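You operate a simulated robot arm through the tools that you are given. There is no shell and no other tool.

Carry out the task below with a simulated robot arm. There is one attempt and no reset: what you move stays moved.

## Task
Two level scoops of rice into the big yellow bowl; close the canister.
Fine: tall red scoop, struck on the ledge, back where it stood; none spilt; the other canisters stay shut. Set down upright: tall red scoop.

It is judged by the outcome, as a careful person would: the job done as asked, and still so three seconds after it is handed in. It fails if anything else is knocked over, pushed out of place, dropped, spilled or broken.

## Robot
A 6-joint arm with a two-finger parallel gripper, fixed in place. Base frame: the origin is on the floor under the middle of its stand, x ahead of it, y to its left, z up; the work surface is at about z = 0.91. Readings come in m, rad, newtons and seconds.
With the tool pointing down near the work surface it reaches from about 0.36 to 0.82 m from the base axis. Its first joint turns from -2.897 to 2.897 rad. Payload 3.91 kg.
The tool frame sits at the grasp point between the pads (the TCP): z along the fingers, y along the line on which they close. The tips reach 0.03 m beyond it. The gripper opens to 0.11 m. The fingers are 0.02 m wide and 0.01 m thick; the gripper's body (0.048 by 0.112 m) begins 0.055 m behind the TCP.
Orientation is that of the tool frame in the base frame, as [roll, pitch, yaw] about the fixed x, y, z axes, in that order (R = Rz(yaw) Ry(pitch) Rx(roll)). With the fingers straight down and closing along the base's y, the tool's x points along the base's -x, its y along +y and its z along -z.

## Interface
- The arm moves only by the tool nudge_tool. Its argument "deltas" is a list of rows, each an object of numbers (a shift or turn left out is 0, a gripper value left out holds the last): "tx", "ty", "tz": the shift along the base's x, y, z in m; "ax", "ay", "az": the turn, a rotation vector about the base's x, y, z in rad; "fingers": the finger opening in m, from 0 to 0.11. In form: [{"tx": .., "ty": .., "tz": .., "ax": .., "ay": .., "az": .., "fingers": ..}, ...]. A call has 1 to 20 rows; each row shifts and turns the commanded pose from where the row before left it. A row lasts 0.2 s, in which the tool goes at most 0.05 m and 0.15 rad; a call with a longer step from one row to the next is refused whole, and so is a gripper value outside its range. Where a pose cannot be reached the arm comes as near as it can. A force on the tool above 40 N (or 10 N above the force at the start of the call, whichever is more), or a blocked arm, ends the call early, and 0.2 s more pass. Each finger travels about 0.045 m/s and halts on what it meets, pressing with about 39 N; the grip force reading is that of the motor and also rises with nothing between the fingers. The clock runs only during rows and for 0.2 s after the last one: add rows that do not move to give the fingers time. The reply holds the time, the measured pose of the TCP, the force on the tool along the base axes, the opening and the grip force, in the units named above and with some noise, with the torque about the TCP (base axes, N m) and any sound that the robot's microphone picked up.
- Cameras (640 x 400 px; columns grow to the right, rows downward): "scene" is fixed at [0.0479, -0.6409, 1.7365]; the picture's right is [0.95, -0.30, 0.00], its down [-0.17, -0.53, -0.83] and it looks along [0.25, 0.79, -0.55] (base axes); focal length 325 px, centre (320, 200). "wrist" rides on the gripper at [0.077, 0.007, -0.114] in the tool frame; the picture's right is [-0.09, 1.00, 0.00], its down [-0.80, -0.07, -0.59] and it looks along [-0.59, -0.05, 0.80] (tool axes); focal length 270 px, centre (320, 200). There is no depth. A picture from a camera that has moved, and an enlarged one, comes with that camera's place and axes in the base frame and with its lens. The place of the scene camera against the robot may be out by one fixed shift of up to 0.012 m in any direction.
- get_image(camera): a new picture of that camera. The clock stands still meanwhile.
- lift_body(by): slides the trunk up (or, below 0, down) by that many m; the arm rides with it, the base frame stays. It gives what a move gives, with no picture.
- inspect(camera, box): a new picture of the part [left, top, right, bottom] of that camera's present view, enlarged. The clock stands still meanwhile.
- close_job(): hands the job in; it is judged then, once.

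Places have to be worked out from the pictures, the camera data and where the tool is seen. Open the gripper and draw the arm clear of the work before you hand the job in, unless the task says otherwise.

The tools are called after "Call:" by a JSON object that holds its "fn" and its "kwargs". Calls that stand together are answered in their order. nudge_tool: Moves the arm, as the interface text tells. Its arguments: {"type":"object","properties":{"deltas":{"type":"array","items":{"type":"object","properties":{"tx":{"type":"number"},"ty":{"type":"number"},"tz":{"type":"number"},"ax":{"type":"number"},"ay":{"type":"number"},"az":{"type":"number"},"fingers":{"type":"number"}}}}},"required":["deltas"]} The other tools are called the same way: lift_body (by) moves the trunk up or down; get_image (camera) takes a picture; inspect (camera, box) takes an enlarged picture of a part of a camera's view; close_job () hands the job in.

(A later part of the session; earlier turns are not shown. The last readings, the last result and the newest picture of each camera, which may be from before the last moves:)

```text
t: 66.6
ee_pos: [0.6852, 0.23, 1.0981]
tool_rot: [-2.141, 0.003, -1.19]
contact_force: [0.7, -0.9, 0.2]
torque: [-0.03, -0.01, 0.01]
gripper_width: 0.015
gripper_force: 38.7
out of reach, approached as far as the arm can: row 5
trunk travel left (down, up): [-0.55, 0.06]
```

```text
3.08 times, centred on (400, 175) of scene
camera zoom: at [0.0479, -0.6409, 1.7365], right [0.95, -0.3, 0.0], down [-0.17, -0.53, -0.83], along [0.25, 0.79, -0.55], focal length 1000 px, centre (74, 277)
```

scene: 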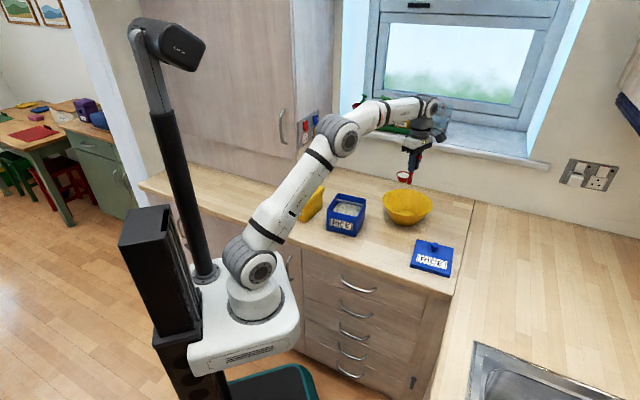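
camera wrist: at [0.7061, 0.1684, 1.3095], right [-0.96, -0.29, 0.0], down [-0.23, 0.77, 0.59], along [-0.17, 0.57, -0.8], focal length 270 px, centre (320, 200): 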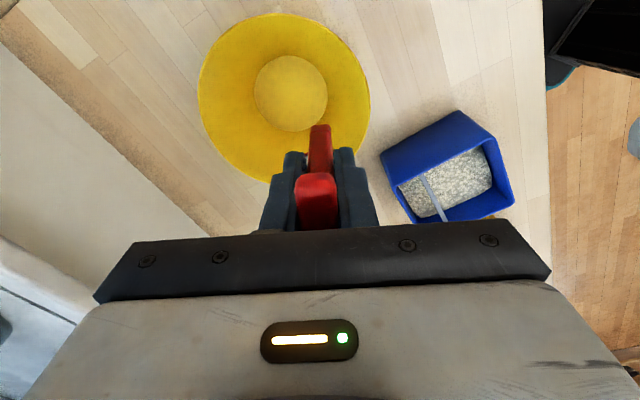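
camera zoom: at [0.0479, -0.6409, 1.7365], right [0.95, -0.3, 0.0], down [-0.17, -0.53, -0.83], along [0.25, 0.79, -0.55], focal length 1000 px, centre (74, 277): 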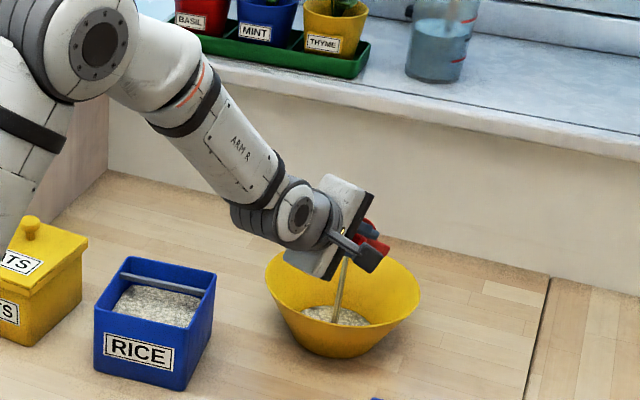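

Still streaming inside the bowl. I continue tilting with a slight rise to keep the gripper clear of the bowl rim.

Call:
{"fn": "nudge_tool", "kwargs": {"deltas": [{"ax": 0.0373, "ay": -0.0928, "tz": 0.004}, {"ax": 0.0373, "ay": -0.0928, "tz": 0.004}, {"ax": 0.0373, "ay": -0.0928, "tz": 0.004}, {"ax": 0.0373, "ay": -0.0928, "tz": 0.004}, {}]}}

Call:
{"fn": "inspect", "kwargs": {"camera": "scene", "box": [340, 110, 460, 240]}}

Call:
{"fn": "get_image", "kwargs": {"camera": "wrist"}}

```text
t: 67.8
ee_pos: [0.6853, 0.2295, 1.1146]
tool_rot: [-1.74, 0.003, -1.189]
contact_force: [0.3, -0.8, -1.3]
torque: [-0.03, 0.06, -0.02]
gripper_width: 0.0154
gripper_force: 39.0
trunk travel left (down, up): [-0.55, 0.06]
```

```text
3.08 times, centred on (400, 175) of scene
camera zoom: at [0.0479, -0.6409, 1.7365], right [0.95, -0.3, 0.0], down [-0.17, -0.53, -0.83], along [0.25, 0.79, -0.55], focal length 1000 px, centre (74, 277)
```

zoom: 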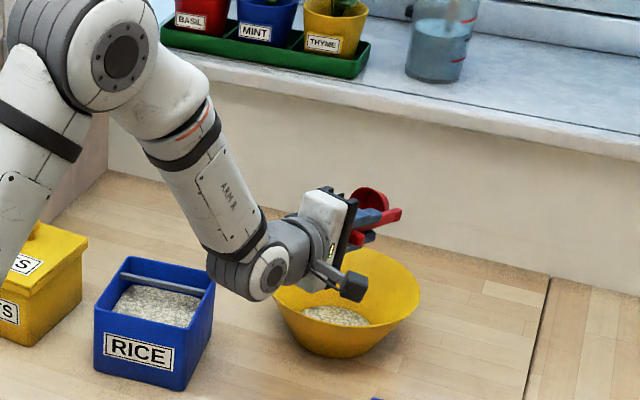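

```text
taken
camera wrist: at [0.6087, 0.116, 1.1265], right [-0.19, 0.02, -0.98], down [-0.83, 0.53, 0.17], along [0.52, 0.85, -0.08], focal length 270 px, centre (320, 200)
```

wrist: 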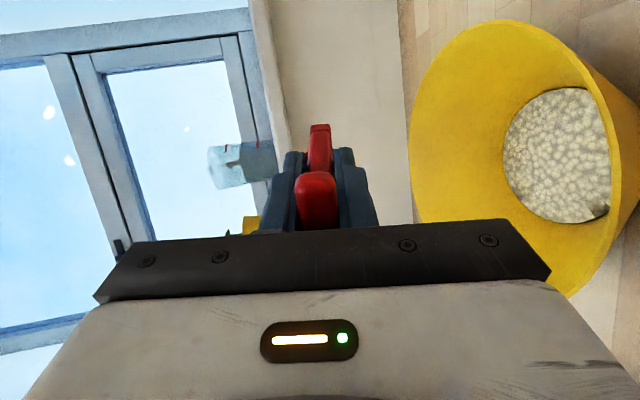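

The stream has stopped and the bowl has rice in it. I check whether the cup is empty.

Call:
{"fn": "inspect", "kwargs": {"camera": "scene", "box": [390, 160, 430, 220]}}

Call:
{"fn": "inspect", "kwargs": {"camera": "scene", "box": [380, 180, 440, 230]}}

```text
6.67 times, centred on (410, 190) of scene
camera zoom: at [0.0479, -0.6409, 1.7365], right [0.95, -0.3, 0.0], down [-0.17, -0.53, -0.83], along [0.25, 0.79, -0.55], focal length 2167 px, centre (-280, 267)
```

zoom: 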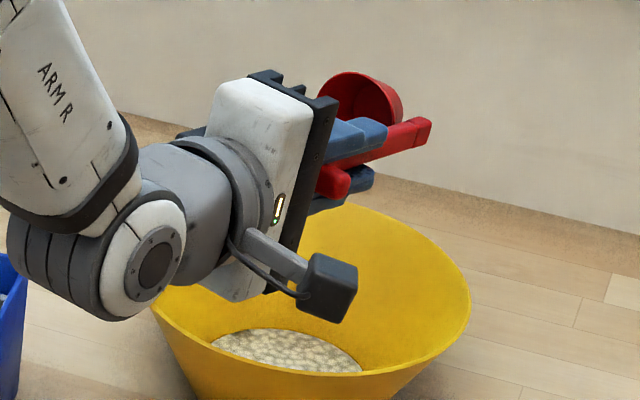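

```text
8.00 times, centred on (410, 205) of scene
camera zoom: at [0.0479, -0.6409, 1.7365], right [0.95, -0.3, 0.0], down [-0.17, -0.53, -0.83], along [0.25, 0.79, -0.55], focal length 2600 px, centre (-400, 160)
```

zoom: 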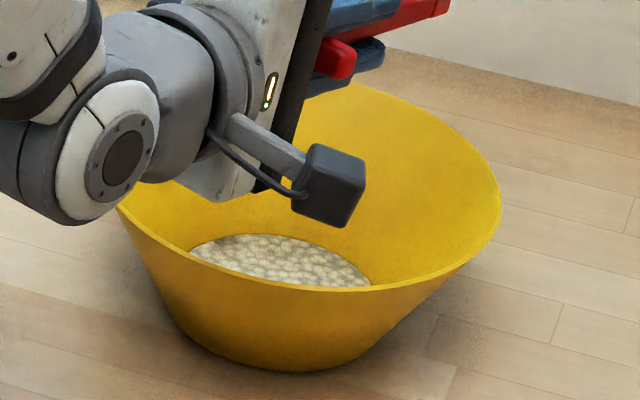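

The visible inside of the cup is empty. To be sure, I tilt another ~0.35 rad while raising to keep the wrist clear of the rim, and hold a moment.

Call:
{"fn": "nudge_tool", "kwargs": {"deltas": [{"tz": 0.015}, {"tz": 0.015}, {"ax": 0.0336, "ay": -0.0835, "tz": 0.01}, {"ax": 0.0336, "ay": -0.0835, "tz": 0.01}, {"ax": 0.0336, "ay": -0.0835, "tz": 0.005}, {"ax": 0.0336, "ay": -0.0835}, {}, {}]}}

Call:
{"fn": "inspect", "kwargs": {"camera": "scene", "box": [340, 110, 460, 240]}}

```text
t: 69.6
ee_pos: [0.6852, 0.2292, 1.1708]
tool_rot: [-1.38, 0.003, -1.186]
contact_force: [0.2, 0.8, -1.3]
torque: [-0.03, 0.03, -0.01]
gripper_width: 0.0154
gripper_force: 39.6
trunk travel left (down, up): [-0.55, 0.06]
```

```text
3.08 times, centred on (400, 175) of scene
camera zoom: at [0.0479, -0.6409, 1.7365], right [0.95, -0.3, 0.0], down [-0.17, -0.53, -0.83], along [0.25, 0.79, -0.55], focal length 1000 px, centre (74, 277)
```

zoom: 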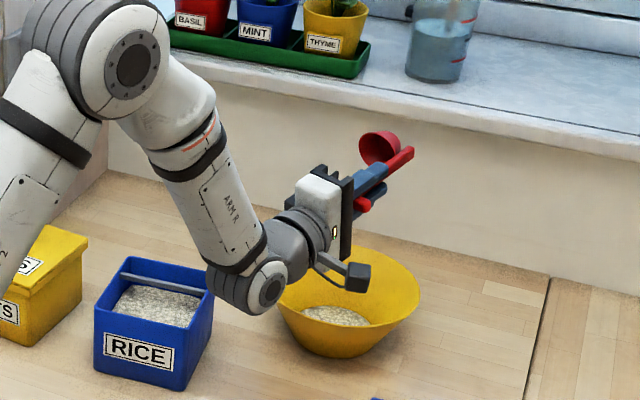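

No more rice falls; the cup is empty. I turn the scoop back upright over the bowl.

Call:
{"fn": "nudge_tool", "kwargs": {"deltas": [{"ax": -0.0448, "ay": 0.1114}, {"ax": -0.0448, "ay": 0.1114}, {"ax": -0.0448, "ay": 0.1114}, {"ax": -0.0448, "ay": 0.1114}, {"ax": -0.0448, "ay": 0.1114}, {"ax": -0.0448, "ay": 0.1114}, {"ax": -0.0448, "ay": 0.1114}, {"ax": -0.0448, "ay": 0.1114}, {"ax": -0.0448, "ay": 0.1114}, {"ax": -0.0448, "ay": 0.1114}, {"ax": -0.0448, "ay": 0.1114}, {"ax": -0.0448, "ay": 0.1114}, {"ax": -0.0448, "ay": 0.1114}, {"ax": -0.0448, "ay": 0.1114}, {"ax": -0.0298, "ay": 0.0742}, {}]}}

Call:
{"fn": "get_image", "kwargs": {"camera": "wrist"}}

Call:
{"fn": "inspect", "kwargs": {"camera": "scene", "box": [340, 110, 460, 240]}}

```text
t: 73.0
ee_pos: [0.6801, 0.2461, 1.1728]
tool_rot: [-2.486, 0.078, -1.131]
contact_force: [-0.2, 0.3, 0.4]
torque: [-0.04, 0.01, -0.03]
gripper_width: 0.0156
gripper_force: 38.8
out of reach, approached as far as the arm can: row 8, 9, 10, 11, 12, 13
trunk travel left (down, up): [-0.55, 0.06]
```

```text
taken
camera wrist: at [0.6494, 0.1392, 1.2526], right [-0.77, -0.21, -0.6], down [-0.6, 0.56, 0.57], along [0.21, 0.8, -0.56], focal length 270 px, centre (320, 200)
```

wrist: 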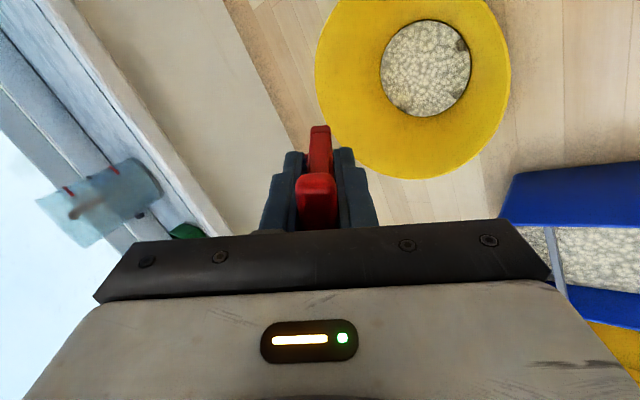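

```text
3.08 times, centred on (400, 175) of scene
camera zoom: at [0.0479, -0.6409, 1.7365], right [0.95, -0.3, 0.0], down [-0.17, -0.53, -0.83], along [0.25, 0.79, -0.55], focal length 1000 px, centre (74, 277)
```

zoom: 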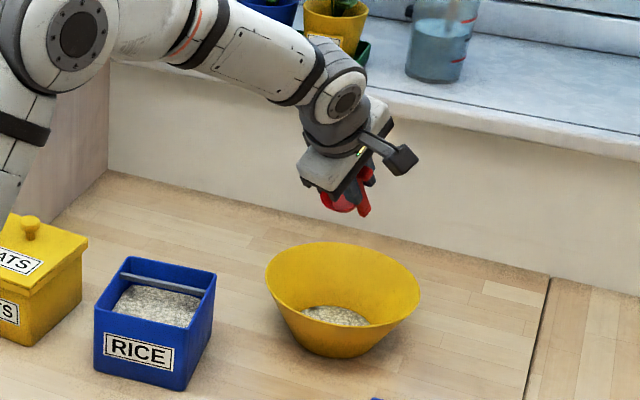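

The arm lagged near a reach limit around mid-tilt. I wait with rows that do not move to see where it settles.

Call:
{"fn": "nudge_tool", "kwargs": {"deltas": [{}, {}, {}]}}

```text
t: 73.8
ee_pos: [0.6805, 0.2454, 1.1742]
tool_rot: [-2.485, 0.076, -1.13]
contact_force: [-0.3, 0.1, -0.5]
torque: [-0.03, -0.03, -0.02]
gripper_width: 0.0156
gripper_force: 38.6
trunk travel left (down, up): [-0.55, 0.06]
```

The pose was clipped at 0.66 rad tilt. I command the remaining rotation to vertical directly from this measured pose.

Call:
{"fn": "nudge_tool", "kwargs": {"deltas": [{"ax": -0.0678, "ay": 0.1132}, {"ax": -0.0678, "ay": 0.1132}, {"ax": -0.0678, "ay": 0.1132}, {"ax": -0.0678, "ay": 0.1132}, {"ax": -0.0678, "ay": 0.1132}, {}]}}

Call:
{"fn": "inspect", "kwargs": {"camera": "scene", "box": [340, 110, 460, 240]}}

```text
t: 75.2
ee_pos: [0.6603, 0.1809, 1.1177]
tool_rot: [-3.042, 0.239, -1.146]
contact_force: [0.7, 0.2, -0.2]
torque: [-0.02, 0.0, 0.01]
gripper_width: 0.0152
gripper_force: 39.0
out of reach, approached as far as the arm can: row 1, 2, 3, 4, 5
trunk travel left (down, up): [-0.55, 0.06]
```

```text
3.08 times, centred on (400, 175) of scene
camera zoom: at [0.0479, -0.6409, 1.7365], right [0.95, -0.3, 0.0], down [-0.17, -0.53, -0.83], along [0.25, 0.79, -0.55], focal length 1000 px, centre (74, 277)
```

zoom: 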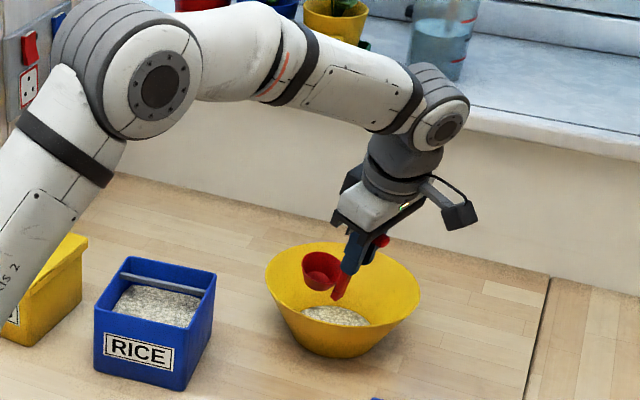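

The arm took a nearby solution with an offset (0.660, 0.181, 1.118), tilted about 15°, no contact. I first raise straight up to get clear of the bowl and see how it responds.

Call:
{"fn": "nudge_tool", "kwargs": {"deltas": [{"tz": 0.015}, {"tz": 0.02}, {}]}}

Call:
{"fn": "get_image", "kwargs": {"camera": "scene"}}

```text
t: 76.0
ee_pos: [0.6593, 0.1823, 1.1541]
tool_rot: [-3.038, 0.248, -1.146]
contact_force: [-0.6, -0.5, 0.5]
torque: [0.02, 0.01, -0.03]
gripper_width: 0.0154
gripper_force: 39.0
trunk travel left (down, up): [-0.55, 0.06]
```

```text
taken
```

scene: 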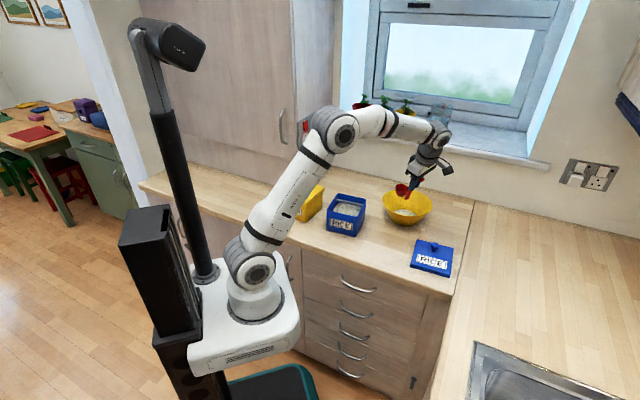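

Raising worked. I raise a bit more and then turn the remaining 0.26 rad to vertical in small rows.

Call:
{"fn": "nudge_tool", "kwargs": {"deltas": [{"tz": 0.02}, {"tz": 0.02}, {"ax": -0.05}, {"ax": -0.05}, {}]}}

```text
t: 77.2
ee_pos: [0.6578, 0.1816, 1.1928]
tool_rot: [-3.037, 0.253, -1.145]
contact_force: [-0.5, 0.7, -0.8]
torque: [0.05, -0.01, 0.0]
gripper_width: 0.0156
gripper_force: 39.2
out of reach, approached as far as the arm can: row 3
trunk travel left (down, up): [-0.55, 0.06]
```

The readings fit a wrist joint stuck at its limit after passing the straight-wrist singularity (a ~14° sideways residual). With the scoop empty, I undo it by retracing: tilt the tool outward again (staying on the same side), in the clear above the bowl.

Call:
{"fn": "nudge_tool", "kwargs": {"deltas": [{"ax": 0.0319, "ay": -0.1157}, {"ax": 0.0319, "ay": -0.1157}, {"ax": 0.0319, "ay": -0.1157}, {"ax": 0.0319, "ay": -0.1157}, {}]}}

Call:
{"fn": "get_image", "kwargs": {"camera": "scene"}}

```text
t: 78.4
ee_pos: [0.6586, 0.1785, 1.19]
tool_rot: [-2.577, 0.115, -1.071]
contact_force: [-1.0, -0.6, -1.1]
torque: [0.0, -0.02, 0.0]
gripper_width: 0.0154
gripper_force: 38.7
out of reach, approached as far as the arm can: row 1
trunk travel left (down, up): [-0.55, 0.06]
```

```text
taken
```

scene: 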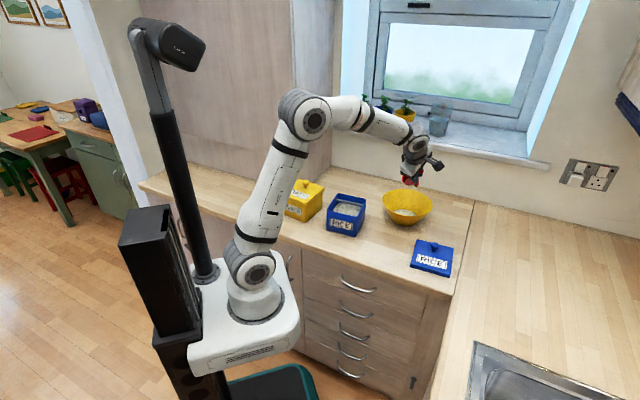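

Going as expected. I continue tilting outward past alignment.

Call:
{"fn": "nudge_tool", "kwargs": {"deltas": [{"ax": 0.0266, "ay": -0.0964}, {"ax": 0.0266, "ay": -0.0964}, {"ax": 0.0266, "ay": -0.0964}, {"ax": 0.0266, "ay": -0.0964}, {"ax": 0.0266, "ay": -0.0964}, {}]}}

Call:
{"fn": "nudge_tool", "kwargs": {"deltas": [{"ax": 0.0266, "ay": -0.0964}, {"ax": 0.0266, "ay": -0.0964}, {"ax": 0.0266, "ay": -0.0964}, {"ax": 0.0266, "ay": -0.0964}, {}]}}

Call:
{"fn": "get_image", "kwargs": {"camera": "scene"}}

```text
t: 79.8
ee_pos: [0.6573, 0.1793, 1.1912]
tool_rot: [-2.095, -0.008, -1.044]
contact_force: [0.7, -0.1, -0.1]
torque: [0.0, 0.02, 0.0]
gripper_width: 0.0155
gripper_force: 38.8
trunk travel left (down, up): [-0.55, 0.06]
```

```text
t: 81.0
ee_pos: [0.6585, 0.1784, 1.1902]
tool_rot: [-1.704, -0.108, -1.067]
contact_force: [-0.8, 0.0, -0.7]
torque: [-0.02, 0.01, 0.01]
gripper_width: 0.0154
gripper_force: 38.9
trunk travel left (down, up): [-0.55, 0.06]
```

```text
taken
```

scene: 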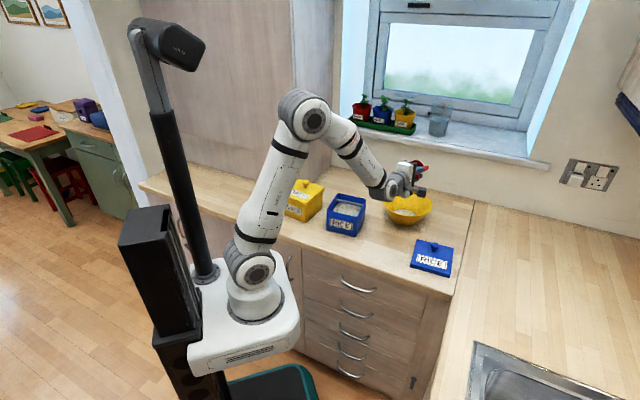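

Tool is nearly horizontal, lateral residual about 13° to the left. I remove the sideways component (turn about z) so the tool lies in the arm's vertical plane.

Call:
{"fn": "nudge_tool", "kwargs": {"deltas": [{"az": -0.075}, {"az": -0.075}, {"az": -0.075}, {}]}}

Call:
{"fn": "inspect", "kwargs": {"camera": "scene", "box": [280, 80, 460, 240]}}

```text
t: 82.0
ee_pos: [0.6577, 0.1796, 1.1908]
tool_rot: [-1.709, -0.109, -1.295]
contact_force: [0.6, -0.3, 0.1]
torque: [0.01, 0.02, -0.04]
gripper_width: 0.0156
gripper_force: 39.2
trunk travel left (down, up): [-0.55, 0.06]
```

```text
2.50 times, centred on (370, 160) of scene
camera zoom: at [0.0479, -0.6409, 1.7365], right [0.95, -0.3, 0.0], down [-0.17, -0.53, -0.83], along [0.25, 0.79, -0.55], focal length 812 px, centre (195, 300)
```

zoom: 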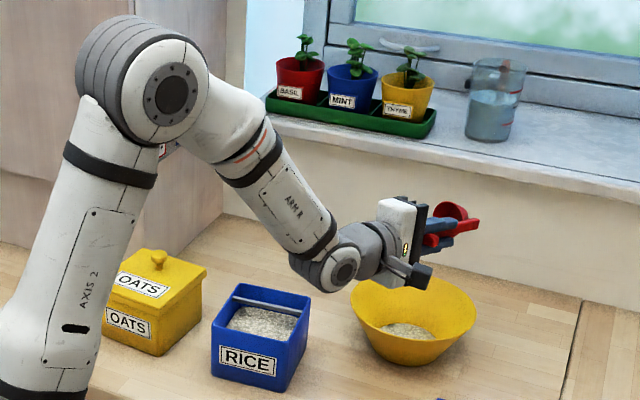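

The wrist joint axes look parallel to the elbow axis again. I tilt back down within the arm plane in larger rows so the wrist passes straight through alignment, checking as I go.

Call:
{"fn": "nudge_tool", "kwargs": {"deltas": [{"ax": -0.0367, "ay": 0.1351}, {"ax": -0.0367, "ay": 0.1351}, {"ax": -0.0367, "ay": 0.1351}, {}]}}

Call:
{"fn": "nudge_tool", "kwargs": {"deltas": [{"ax": -0.0367, "ay": 0.1351}, {"ax": -0.0367, "ay": 0.1351}, {}]}}

```text
t: 83.0
ee_pos: [0.6575, 0.179, 1.1908]
tool_rot: [-2.129, -0.093, -1.249]
contact_force: [0.2, -0.2, 0.0]
torque: [0.0, 0.01, 0.0]
gripper_width: 0.015
gripper_force: 38.4
trunk travel left (down, up): [-0.55, 0.06]
```

```text
t: 83.8
ee_pos: [0.6576, 0.1837, 1.1896]
tool_rot: [-2.327, -0.064, -1.218]
contact_force: [-0.3, 0.5, 0.1]
torque: [0.02, 0.03, 0.01]
gripper_width: 0.0154
gripper_force: 38.9
out of reach, approached as far as the arm can: row 1
trunk travel left (down, up): [-0.55, 0.06]
```

Call:
{"fn": "nudge_tool", "kwargs": {"deltas": [{"ax": -0.0388, "ay": 0.1428}, {}]}}

Call:
{"fn": "nudge_tool", "kwargs": {"deltas": [{"ax": -0.0388, "ay": 0.1428}, {}]}}

```text
t: 84.4
ee_pos: [0.6568, 0.1829, 1.1922]
tool_rot: [-2.474, -0.051, -1.211]
contact_force: [0.1, -0.2, -0.2]
torque: [-0.02, 0.01, 0.0]
gripper_width: 0.0156
gripper_force: 39.2
trunk travel left (down, up): [-0.55, 0.06]
```

```text
t: 85.0
ee_pos: [0.657, 0.1828, 1.191]
tool_rot: [-2.623, -0.037, -1.204]
contact_force: [0.5, 0.7, -0.1]
torque: [-0.05, -0.01, 0.0]
gripper_width: 0.0155
gripper_force: 39.0
trunk travel left (down, up): [-0.55, 0.06]
```

No flags now; the tilt follows. I continue to vertical.

Call:
{"fn": "nudge_tool", "kwargs": {"deltas": [{"ax": -0.0388, "ay": 0.1428}, {"ax": -0.0388, "ay": 0.1428}, {}]}}

Call:
{"fn": "get_image", "kwargs": {"camera": "scene"}}

```text
t: 85.8
ee_pos: [0.6577, 0.1838, 1.1914]
tool_rot: [-2.918, -0.005, -1.196]
contact_force: [-0.4, -0.7, -1.4]
torque: [-0.02, 0.01, 0.0]
gripper_width: 0.0155
gripper_force: 39.3
trunk travel left (down, up): [-0.55, 0.06]
```

```text
taken
```

scene: 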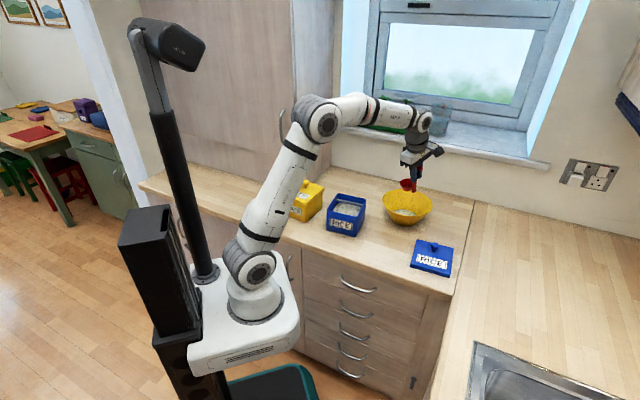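

The wrist is back in its normal branch. I finish the last 0.22 rad to vertical, then carry the empty scoop back above the canister with the earlier yaw.

Call:
{"fn": "nudge_tool", "kwargs": {"deltas": [{"ax": -0.0386, "ay": 0.105}, {"ax": -0.0386, "ay": 0.105}, {}]}}

Call:
{"fn": "get_image", "kwargs": {"camera": "wrist"}}

Call:
{"fn": "inspect", "kwargs": {"camera": "scene", "box": [340, 130, 460, 270]}}

```text
t: 86.6
ee_pos: [0.6571, 0.1816, 1.1902]
tool_rot: [-3.141, -0.001, -1.196]
contact_force: [0.2, -0.4, 0.6]
torque: [0.0, -0.03, -0.03]
gripper_width: 0.0154
gripper_force: 38.7
trunk travel left (down, up): [-0.55, 0.06]
```

```text
taken
camera wrist: at [0.6796, 0.1096, 1.3038], right [-0.96, -0.28, 0.0], down [-0.23, 0.77, 0.59], along [-0.17, 0.57, -0.8], focal length 270 px, centre (320, 200)
```

wrist: 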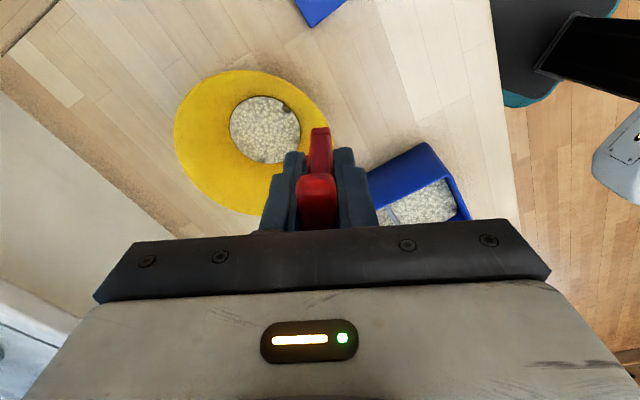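

```text
2.86 times, centred on (400, 200) of scene
camera zoom: at [0.0479, -0.6409, 1.7365], right [0.95, -0.3, 0.0], down [-0.17, -0.53, -0.83], along [0.25, 0.79, -0.55], focal length 928 px, centre (91, 200)
```

zoom: 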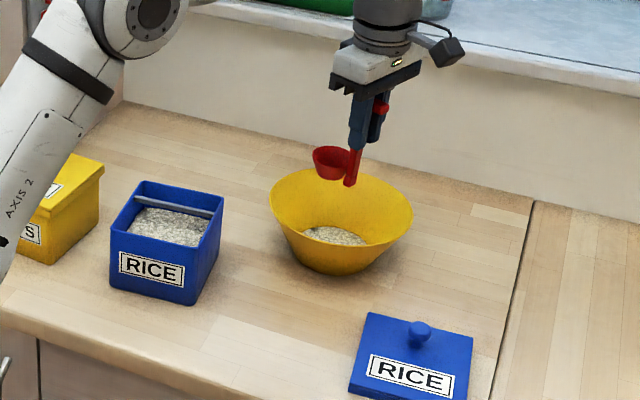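

Upright again, and I see no rice on the counter. I check the cup and then move back over the canister.

Call:
{"fn": "inspect", "kwargs": {"camera": "scene", "box": [390, 175, 425, 215]}}

Call:
{"fn": "nudge_tool", "kwargs": {"deltas": [{"tx": -0.01, "ty": 0.004, "az": -0.05}, {"tx": -0.018, "ty": 0.008, "az": -0.08}, {"tx": -0.022, "ty": 0.01, "az": -0.1}, {"tx": -0.022, "ty": 0.01, "az": -0.1}, {"tx": -0.022, "ty": 0.01, "az": -0.1}, {"tx": -0.022, "ty": 0.01, "az": -0.1}, {"tx": -0.022, "ty": 0.01, "az": -0.1}, {"tx": -0.022, "ty": 0.01, "az": -0.1}, {"tx": -0.022, "ty": 0.01, "az": -0.1}, {"tx": -0.02, "ty": 0.01, "az": -0.1}, {"tx": -0.013, "ty": 0.007, "az": -0.1}, {"tx": -0.0059, "ty": 0.0033, "az": -0.036}, {}]}}

Call:
{"fn": "get_image", "kwargs": {"camera": "wrist"}}

Call:
{"fn": "inspect", "kwargs": {"camera": "scene", "box": [300, 140, 400, 245]}}

```text
10.00 times, centred on (408, 195) of scene
camera zoom: at [0.0479, -0.6409, 1.7365], right [0.95, -0.3, 0.0], down [-0.17, -0.53, -0.83], along [0.25, 0.79, -0.55], focal length 3250 px, centre (-555, 250)
```

zoom: 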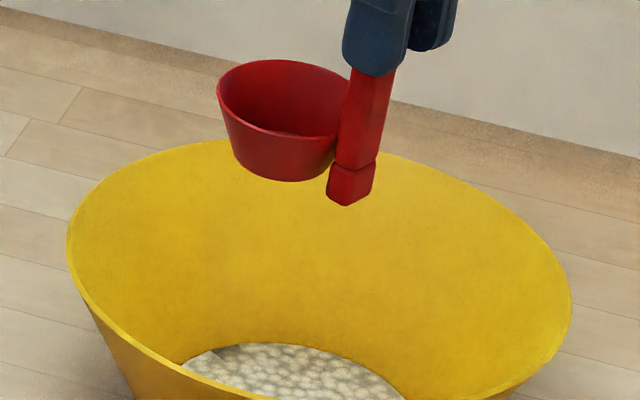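

```text
t: 89.4
ee_pos: [0.4358, 0.2859, 1.1893]
tool_rot: [-3.14, 0.0, -2.261]
contact_force: [-0.7, 0.3, 0.1]
torque: [0.01, 0.0, -0.01]
gripper_width: 0.0155
gripper_force: 39.0
trunk travel left (down, up): [-0.55, 0.06]
```

```text
taken
camera wrist: at [0.3819, 0.2314, 1.3037], right [-0.71, 0.7, 0.0], down [0.56, 0.57, 0.6], along [0.42, 0.42, -0.8], focal length 270 px, centre (320, 200)
```

wrist: 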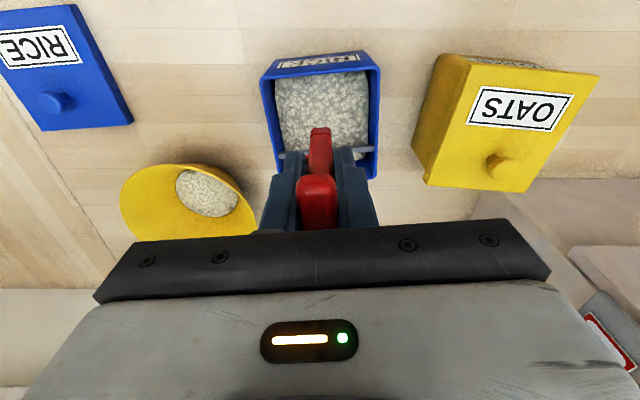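

```text
3.81 times, centred on (350, 192) of scene
camera zoom: at [0.0479, -0.6409, 1.7365], right [0.95, -0.3, 0.0], down [-0.17, -0.53, -0.83], along [0.25, 0.79, -0.55], focal length 1238 px, centre (206, 229)
```

zoom: 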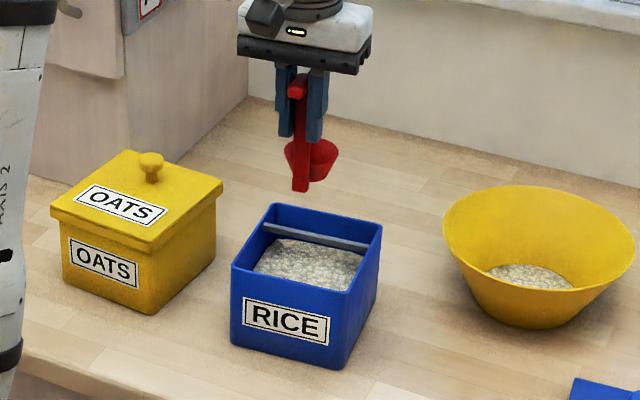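

The cup is empty and everything is in place. Second scoop: descend in front of the bar, shift forward once the rim is below it, and press into the rice a little deeper than before.

Call:
{"fn": "nudge_tool", "kwargs": {"deltas": [{"tz": -0.02}, {"tz": -0.03}, {"tz": -0.03}, {"tz": -0.03}, {"tz": -0.02}, {"tz": -0.014}, {}, {"tx": 0.003, "ty": 0.0036}, {"tx": 0.003, "ty": 0.0036}, {"tz": -0.006}, {"tz": -0.006}, {"tz": -0.006}, {"tz": -0.006}, {"tz": -0.005}, {}]}}

Call:
{"fn": "inspect", "kwargs": {"camera": "scene", "box": [335, 180, 370, 220]}}

```text
t: 92.6
ee_pos: [0.4422, 0.293, 1.0168]
tool_rot: [-3.138, -0.002, -2.263]
contact_force: [-0.9, 0.9, -1.2]
torque: [-0.04, -0.02, 0.01]
gripper_width: 0.0156
gripper_force: 39.0
trunk travel left (down, up): [-0.55, 0.06]
```

```text
10.00 times, centred on (352, 200) of scene
camera zoom: at [0.0479, -0.6409, 1.7365], right [0.95, -0.3, 0.0], down [-0.17, -0.53, -0.83], along [0.25, 0.79, -0.55], focal length 3250 px, centre (-5, 200)
```

zoom: 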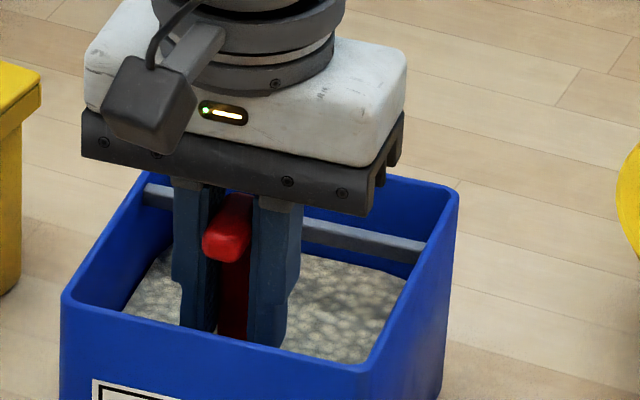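

The cup is well under the rice. I raise it gently to just below the bar and look.

Call:
{"fn": "nudge_tool", "kwargs": {"deltas": [{"tz": 0.004}, {"tz": 0.006}, {"tz": 0.007}, {"tz": 0.007}, {"tz": 0.006}, {}]}}

Call:
{"fn": "inspect", "kwargs": {"camera": "scene", "box": [340, 185, 370, 215]}}

```text
t: 94.0
ee_pos: [0.4427, 0.2934, 1.0486]
tool_rot: [-3.139, -0.001, -2.262]
contact_force: [0.6, 0.1, -1.1]
torque: [-0.01, 0.01, 0.0]
gripper_width: 0.0154
gripper_force: 38.8
trunk travel left (down, up): [-0.55, 0.06]
```

```text
13.33 times, centred on (355, 200) of scene
camera zoom: at [0.0479, -0.6409, 1.7365], right [0.95, -0.3, 0.0], down [-0.17, -0.53, -0.83], along [0.25, 0.79, -0.55], focal length 4333 px, centre (-147, 200)
```

zoom: 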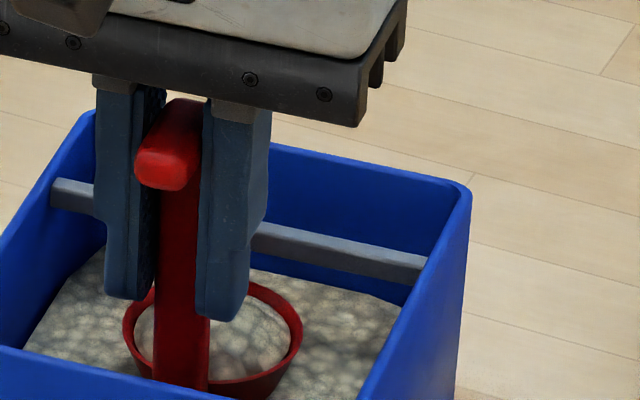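

Heaped again. I raise to the strike height found earlier (TCP z ≈ 1.059) and check the force.

Call:
{"fn": "nudge_tool", "kwargs": {"deltas": [{"tz": 0.004}, {"tz": 0.003}, {"tz": 0.0025}, {}, {}]}}

Call:
{"fn": "inspect", "kwargs": {"camera": "scene", "box": [340, 185, 370, 215]}}

```text
t: 95.2
ee_pos: [0.4429, 0.2921, 1.0581]
tool_rot: [-3.138, 0.001, -2.261]
contact_force: [0.2, 1.5, -1.0]
torque: [0.0, 0.04, -0.05]
gripper_width: 0.0155
gripper_force: 39.3
trunk travel left (down, up): [-0.55, 0.06]
```

```text
13.33 times, centred on (355, 200) of scene
camera zoom: at [0.0479, -0.6409, 1.7365], right [0.95, -0.3, 0.0], down [-0.17, -0.53, -0.83], along [0.25, 0.79, -0.55], focal length 4333 px, centre (-147, 200)
```

zoom: 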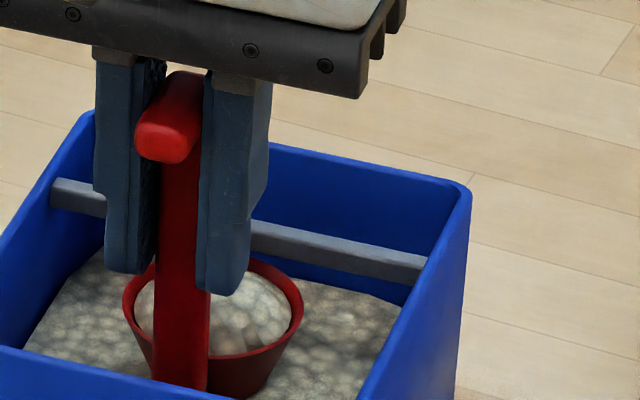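

Now I raise 1 mm more (about 1 mm below bar contact) and sweep forward under the bar in 3 mm steps.

Call:
{"fn": "nudge_tool", "kwargs": {"deltas": [{"tz": 0.001}, {"tx": 0.0019, "ty": 0.0023}, {"tx": 0.0019, "ty": 0.0023}, {"tx": 0.0019, "ty": 0.0023}, {"tx": 0.0019, "ty": 0.0023}, {"tx": 0.0019, "ty": 0.0023}, {}]}}

Call:
{"fn": "inspect", "kwargs": {"camera": "scene", "box": [340, 185, 370, 215]}}

```text
t: 96.8
ee_pos: [0.4507, 0.3037, 1.0584]
tool_rot: [-3.139, 0.001, -2.26]
contact_force: [-0.1, 0.1, -0.5]
torque: [-0.02, 0.0, 0.01]
gripper_width: 0.0158
gripper_force: 39.4
trunk travel left (down, up): [-0.55, 0.06]
```

```text
13.33 times, centred on (355, 200) of scene
camera zoom: at [0.0479, -0.6409, 1.7365], right [0.95, -0.3, 0.0], down [-0.17, -0.53, -0.83], along [0.25, 0.79, -0.55], focal length 4333 px, centre (-147, 200)
```

zoom: 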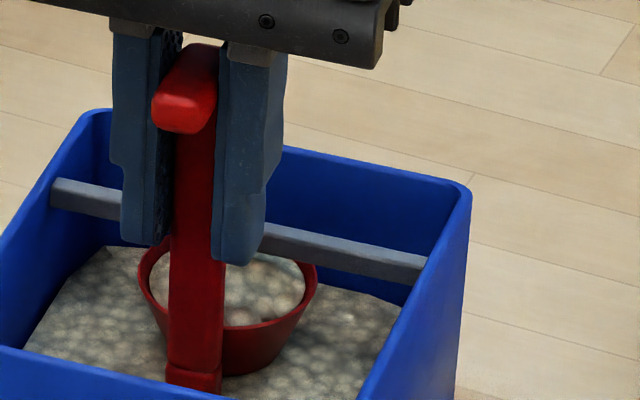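

Leveling is under way. I raise by 0.7 mm to match the first strike's height and continue forward to the same end point, then sweep back.

Call:
{"fn": "nudge_tool", "kwargs": {"deltas": [{"tz": 0.0007}, {"tx": 0.0019, "ty": 0.0023}, {"tx": 0.0019, "ty": 0.0023}, {"tx": 0.0019, "ty": 0.0023}, {"tx": 0.0019, "ty": 0.0023}, {"tx": 0.0019, "ty": 0.0023}, {"tx": 0.0016, "ty": 0.002}, {}]}}

Call:
{"fn": "inspect", "kwargs": {"camera": "scene", "box": [340, 185, 370, 215]}}

```text
t: 98.6
ee_pos: [0.4631, 0.3173, 1.0585]
tool_rot: [-3.137, 0.0, -2.261]
contact_force: [-0.1, 0.9, -0.2]
torque: [0.01, 0.01, 0.01]
gripper_width: 0.0156
gripper_force: 39.0
trunk travel left (down, up): [-0.55, 0.06]
```

```text
13.33 times, centred on (355, 200) of scene
camera zoom: at [0.0479, -0.6409, 1.7365], right [0.95, -0.3, 0.0], down [-0.17, -0.53, -0.83], along [0.25, 0.79, -0.55], focal length 4333 px, centre (-147, 200)
```

zoom: 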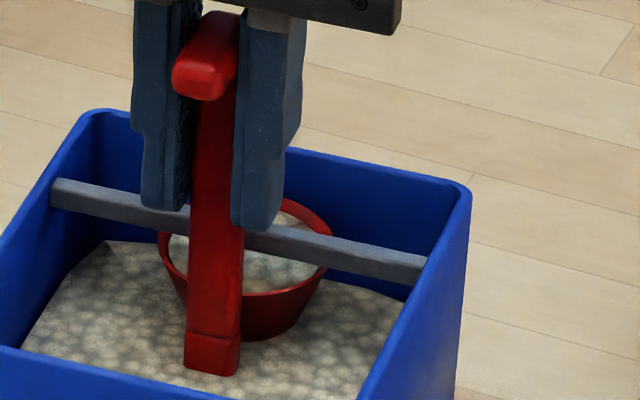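

Same end point as the first time with no contact. I sweep back out to the front at the same height.

Call:
{"fn": "nudge_tool", "kwargs": {"deltas": [{"tx": -0.0025, "ty": -0.0031}, {"tx": -0.0025, "ty": -0.0031}, {"tx": -0.0025, "ty": -0.0031}, {"tx": -0.0025, "ty": -0.0031}, {"tx": -0.0025, "ty": -0.0031}, {"tx": -0.0025, "ty": -0.0031}, {"tx": -0.0025, "ty": -0.0031}, {"tx": -0.0025, "ty": -0.0031}, {"tx": -0.0025, "ty": -0.0031}, {"tx": -0.0025, "ty": -0.0031}, {"tx": -0.0016, "ty": -0.0019}, {}]}}

Call:
{"fn": "inspect", "kwargs": {"camera": "scene", "box": [340, 185, 370, 215]}}

```text
t: 101.2
ee_pos: [0.436, 0.2845, 1.058]
tool_rot: [-3.139, 0.0, -2.262]
contact_force: [-0.5, 0.5, -0.2]
torque: [-0.04, 0.0, -0.02]
gripper_width: 0.0157
gripper_force: 39.0
trunk travel left (down, up): [-0.55, 0.06]
```

```text
13.33 times, centred on (355, 200) of scene
camera zoom: at [0.0479, -0.6409, 1.7365], right [0.95, -0.3, 0.0], down [-0.17, -0.53, -0.83], along [0.25, 0.79, -0.55], focal length 4333 px, centre (-147, 200)
```

zoom: 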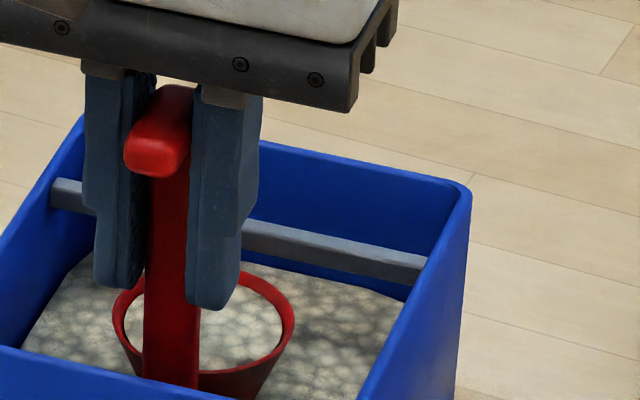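

Level again. I raise it gently, straight up.

Call:
{"fn": "nudge_tool", "kwargs": {"deltas": [{"tz": 0.006}, {"tz": 0.012}, {"tz": 0.016}, {"tz": 0.02}, {"tz": 0.02}, {"tz": 0.02}, {"tz": 0.02}, {"tz": 0.016}, {"tz": 0.008}, {}]}}

Call:
{"fn": "inspect", "kwargs": {"camera": "scene", "box": [335, 160, 370, 195]}}

Call:
{"fn": "inspect", "kwargs": {"camera": "scene", "box": [325, 150, 455, 280]}}

```text
t: 103.4
ee_pos: [0.4359, 0.2855, 1.1963]
tool_rot: [-3.139, 0.0, -2.261]
contact_force: [-0.2, 0.4, -0.3]
torque: [0.01, 0.03, -0.04]
gripper_width: 0.0157
gripper_force: 38.6
trunk travel left (down, up): [-0.55, 0.06]
```

```text
11.43 times, centred on (352, 178) of scene
camera zoom: at [0.0479, -0.6409, 1.7365], right [0.95, -0.3, 0.0], down [-0.17, -0.53, -0.83], along [0.25, 0.79, -0.55], focal length 3714 px, centre (-51, 457)
```

zoom: 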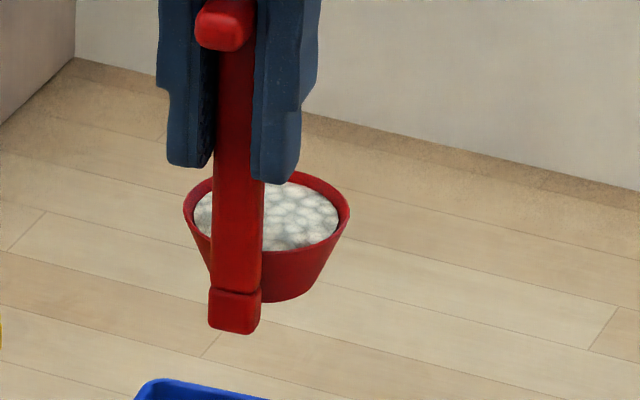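

```text
3.08 times, centred on (390, 215) of scene
camera zoom: at [0.0479, -0.6409, 1.7365], right [0.95, -0.3, 0.0], down [-0.17, -0.53, -0.83], along [0.25, 0.79, -0.55], focal length 1000 px, centre (105, 154)
```

zoom: 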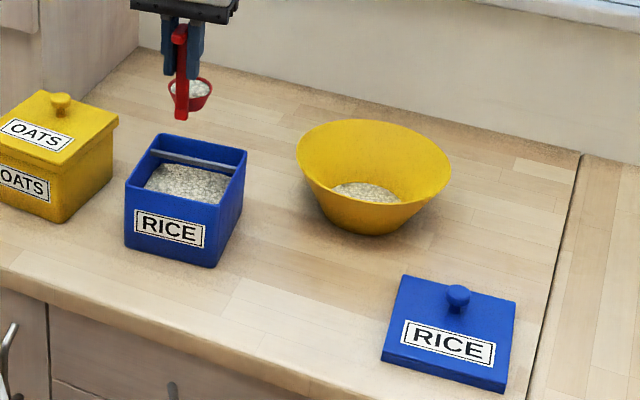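

The second scoop is level, and nothing is spilled. I carry it to the bowl with the handle plane pointing outward (turn −0.51 rad); this time I will tilt sideways, which keeps the wrist away from the singular alignment.

Call:
{"fn": "nudge_tool", "kwargs": {"deltas": [{"tx": 0.008, "ty": -0.0018}, {"tx": 0.014, "ty": -0.0031}, {"tx": 0.018, "ty": -0.004, "az": -0.04}, {"tx": 0.02, "ty": -0.0044, "az": -0.044}, {"tx": 0.02, "ty": -0.0044, "az": -0.044}, {"tx": 0.02, "ty": -0.0044, "az": -0.044}, {"tx": 0.02, "ty": -0.0044, "az": -0.044}, {"tx": 0.02, "ty": -0.0044, "az": -0.044}, {"tx": 0.02, "ty": -0.0044, "az": -0.044}, {"tx": 0.02, "ty": -0.0044, "az": -0.044}, {"tx": 0.02, "ty": -0.0044, "az": -0.044}, {"tx": 0.02, "ty": -0.0044, "az": -0.044}, {"tx": 0.018, "ty": -0.004, "az": -0.044}, {"tx": 0.014, "ty": -0.0031, "az": -0.028}, {"tx": 0.008, "ty": -0.0018}, {"tx": 0.0039, "ty": -0.0008}, {}]}}

Call:
{"fn": "get_image", "kwargs": {"camera": "wrist"}}

Call:
{"fn": "inspect", "kwargs": {"camera": "scene", "box": [340, 110, 480, 270]}}

```text
t: 107.0
ee_pos: [0.6992, 0.2272, 1.1963]
tool_rot: [-3.138, -0.001, -2.768]
contact_force: [1.0, 0.5, -0.7]
torque: [0.02, 0.0, -0.01]
gripper_width: 0.0156
gripper_force: 38.7
trunk travel left (down, up): [-0.55, 0.06]
```

```text
taken
camera wrist: at [0.6265, 0.2061, 1.3101], right [-0.28, 0.96, 0.0], down [0.77, 0.23, 0.59], along [0.57, 0.16, -0.8], focal length 270 px, centre (320, 200)
```

wrist: 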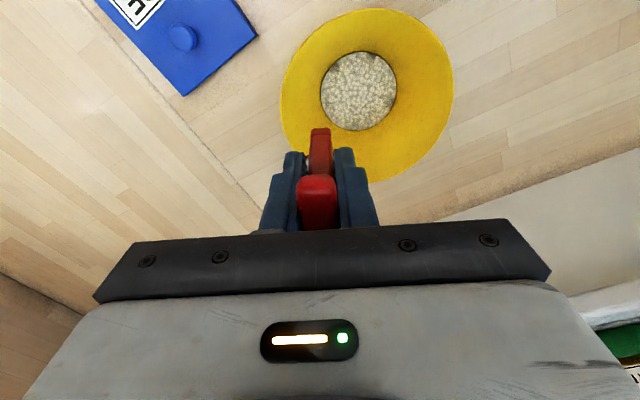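

```text
2.50 times, centred on (410, 190) of scene
camera zoom: at [0.0479, -0.6409, 1.7365], right [0.95, -0.3, 0.0], down [-0.17, -0.53, -0.83], along [0.25, 0.79, -0.55], focal length 812 px, centre (95, 225)
```

zoom: 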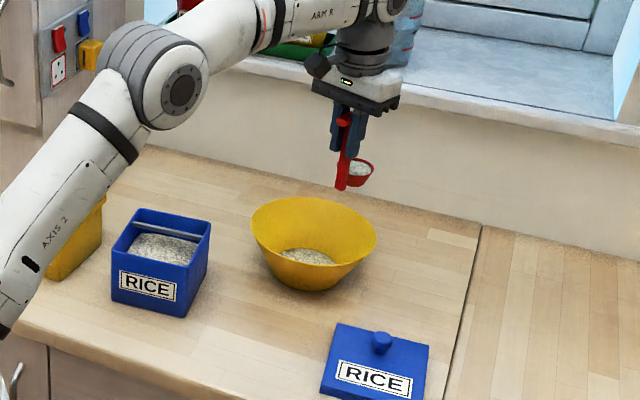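

The bowl centre lies ~30 mm ahead and ~52 mm to the left of the TCP, as planned for a sideways pour to the left. I lower to z ≈ 1.10, keeping level.

Call:
{"fn": "nudge_tool", "kwargs": {"deltas": [{"tz": -0.008}, {"tz": -0.015}, {"tz": -0.02}, {"tz": -0.02}, {"tz": -0.018}, {"tz": -0.012}, {"tz": -0.004}, {}]}}

Call:
{"fn": "nudge_tool", "kwargs": {"deltas": [{"ax": 0.0931, "ay": 0.0365}, {"ax": 0.0931, "ay": 0.0365}, {"ax": 0.0931, "ay": 0.0365}, {}]}}

Call:
{"fn": "inspect", "kwargs": {"camera": "scene", "box": [340, 110, 480, 270]}}

```text
t: 108.8
ee_pos: [0.7005, 0.2275, 1.0995]
tool_rot: [-3.139, -0.001, -2.769]
contact_force: [0.9, 0.4, -0.2]
torque: [0.01, 0.01, 0.02]
gripper_width: 0.0156
gripper_force: 39.2
trunk travel left (down, up): [-0.55, 0.06]
```

```text
t: 109.8
ee_pos: [0.7005, 0.2259, 1.1001]
tool_rot: [2.846, 0.0, -2.77]
contact_force: [-0.1, 1.1, -0.5]
torque: [0.01, 0.01, 0.01]
gripper_width: 0.0156
gripper_force: 38.9
trunk travel left (down, up): [-0.55, 0.06]
```

```text
2.50 times, centred on (410, 190) of scene
camera zoom: at [0.0479, -0.6409, 1.7365], right [0.95, -0.3, 0.0], down [-0.17, -0.53, -0.83], along [0.25, 0.79, -0.55], focal length 812 px, centre (95, 225)
```

zoom: 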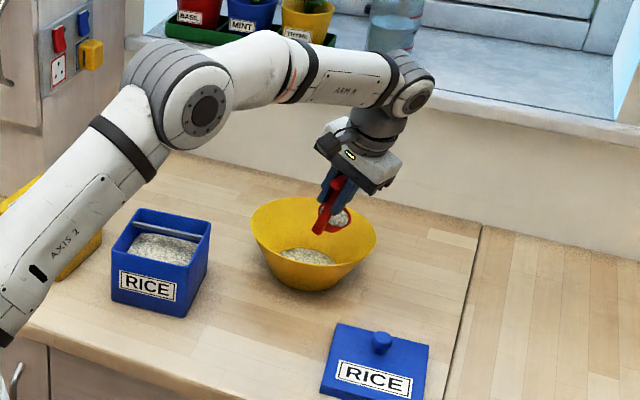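

Tilted 0.3 rad with no issues, cup over the bowl. I continue the sideways tilt.

Call:
{"fn": "nudge_tool", "kwargs": {"deltas": [{"ax": 0.0931, "ay": 0.0365}, {"ax": 0.0931, "ay": 0.0365}, {"ax": 0.0931, "ay": 0.0365}, {}]}}

Call:
{"fn": "inspect", "kwargs": {"camera": "scene", "box": [360, 140, 450, 240]}}

```text
t: 110.8
ee_pos: [0.7012, 0.226, 1.1004]
tool_rot: [2.544, 0.0, -2.769]
contact_force: [-0.6, 0.1, -0.2]
torque: [0.0, -0.03, 0.01]
gripper_width: 0.0154
gripper_force: 39.1
trunk travel left (down, up): [-0.55, 0.06]
```

```text
4.00 times, centred on (405, 190) of scene
camera zoom: at [0.0479, -0.6409, 1.7365], right [0.95, -0.3, 0.0], down [-0.17, -0.53, -0.83], along [0.25, 0.79, -0.55], focal length 1300 px, centre (-20, 240)
```

zoom: 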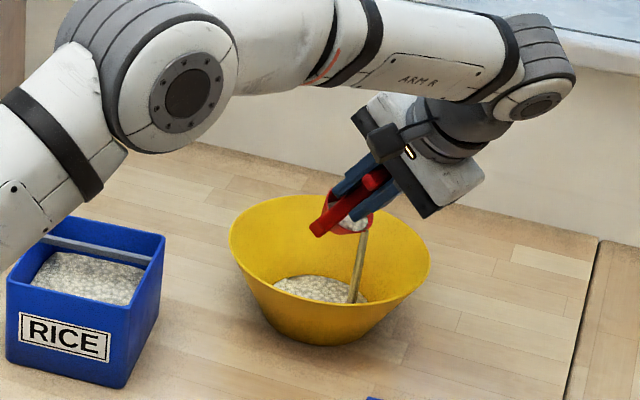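

The stream falls well inside the bowl. I keep tilting, with a slight rise for clearance.

Call:
{"fn": "nudge_tool", "kwargs": {"deltas": [{}, {"ax": 0.0931, "ay": 0.0365}, {"ax": 0.0931, "ay": 0.0365}, {"ax": 0.0931, "ay": 0.0365}, {"ax": 0.0931, "ay": 0.0365}, {}]}}

Call:
{"fn": "inspect", "kwargs": {"camera": "scene", "box": [360, 140, 450, 240]}}

```text
t: 112.2
ee_pos: [0.7, 0.2264, 1.0992]
tool_rot: [2.146, -0.003, -2.768]
contact_force: [-0.8, -0.2, -0.6]
torque: [-0.02, 0.0, -0.02]
gripper_width: 0.0155
gripper_force: 38.9
trunk travel left (down, up): [-0.55, 0.06]
```

```text
4.00 times, centred on (405, 190) of scene
camera zoom: at [0.0479, -0.6409, 1.7365], right [0.95, -0.3, 0.0], down [-0.17, -0.53, -0.83], along [0.25, 0.79, -0.55], focal length 1300 px, centre (-20, 240)
```

zoom: 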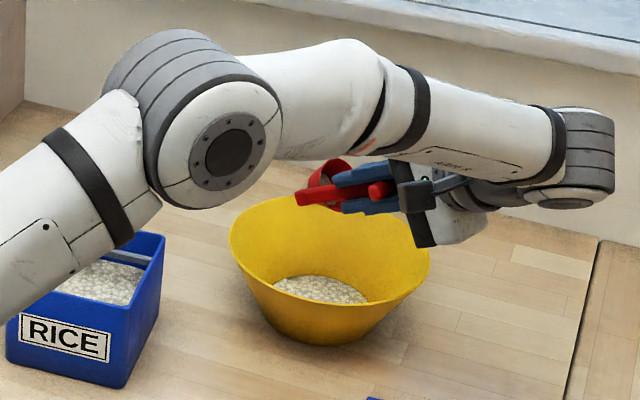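

I tilt further to be sure it empties fully, with a small rise.

Call:
{"fn": "nudge_tool", "kwargs": {"deltas": [{"ax": 0.0931, "ay": 0.0365, "tz": 0.005}, {"ax": 0.0931, "ay": 0.0365, "tz": 0.005}, {"ax": 0.0931, "ay": 0.0365, "tz": 0.005}, {"ax": 0.0931, "ay": 0.0365, "tz": 0.005}, {}]}}

Call:
{"fn": "get_image", "kwargs": {"camera": "scene"}}

Call:
{"fn": "inspect", "kwargs": {"camera": "scene", "box": [360, 140, 450, 240]}}

```text
t: 113.4
ee_pos: [0.7006, 0.2266, 1.1194]
tool_rot: [1.744, 0.0, -2.769]
contact_force: [-0.7, -0.1, -0.5]
torque: [-0.06, -0.02, -0.02]
gripper_width: 0.0154
gripper_force: 39.1
trunk travel left (down, up): [-0.55, 0.06]
```

```text
taken
```

scene: 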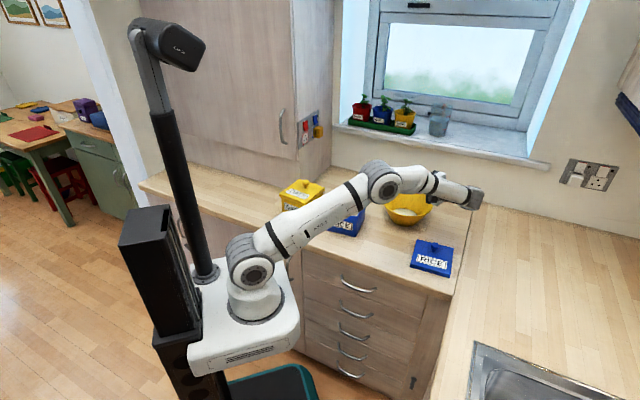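

```text
4.00 times, centred on (405, 190) of scene
camera zoom: at [0.0479, -0.6409, 1.7365], right [0.95, -0.3, 0.0], down [-0.17, -0.53, -0.83], along [0.25, 0.79, -0.55], focal length 1300 px, centre (-20, 240)
```

zoom: 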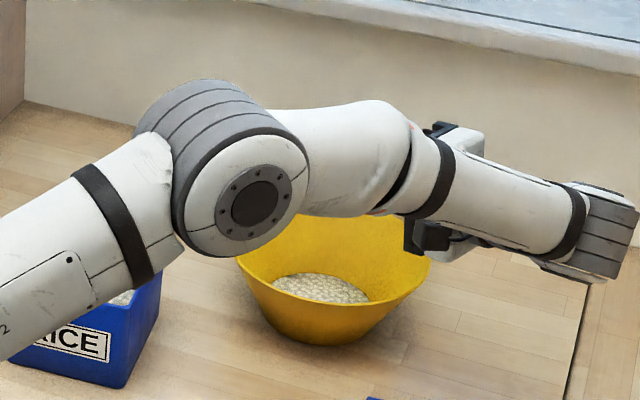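

The elbow is well above everything (z ≈ 1.3). I tilt the last bit to match the first pour's angle, hold, and then look with the wrist camera.

Call:
{"fn": "nudge_tool", "kwargs": {"deltas": [{"ax": 0.0838, "ay": 0.0329, "tz": 0.01}, {"ax": 0.0838, "ay": 0.0329, "tz": 0.01}, {"ax": 0.0838, "ay": 0.0329, "tz": 0.005}, {"ax": 0.0838, "ay": 0.0329}, {}, {}]}}

Call:
{"fn": "get_image", "kwargs": {"camera": "wrist"}}

Call:
{"fn": "get_image", "kwargs": {"camera": "scene"}}

```text
t: 114.8
ee_pos: [0.7013, 0.2271, 1.1444]
tool_rot: [1.384, 0.001, -2.769]
contact_force: [0.1, 0.4, 0.8]
torque: [-0.02, 0.01, 0.02]
gripper_width: 0.0155
gripper_force: 39.2
trunk travel left (down, up): [-0.55, 0.06]
```

```text
taken
camera wrist: at [0.6711, 0.0936, 1.129], right [0.15, -0.14, 0.98], down [0.95, -0.24, -0.18], along [0.26, 0.96, 0.1], focal length 270 px, centre (320, 200)
```

wrist: 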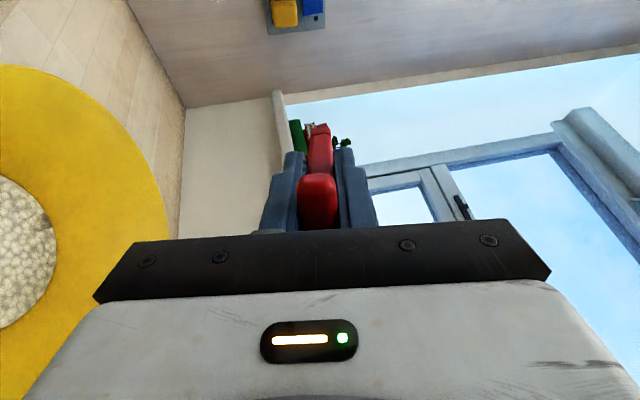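

```text
taken
```

scene: 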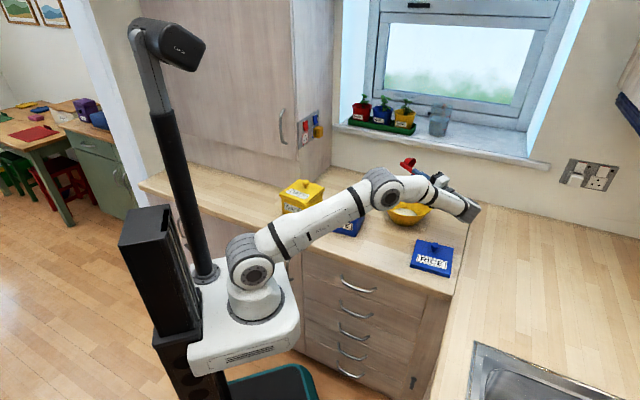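

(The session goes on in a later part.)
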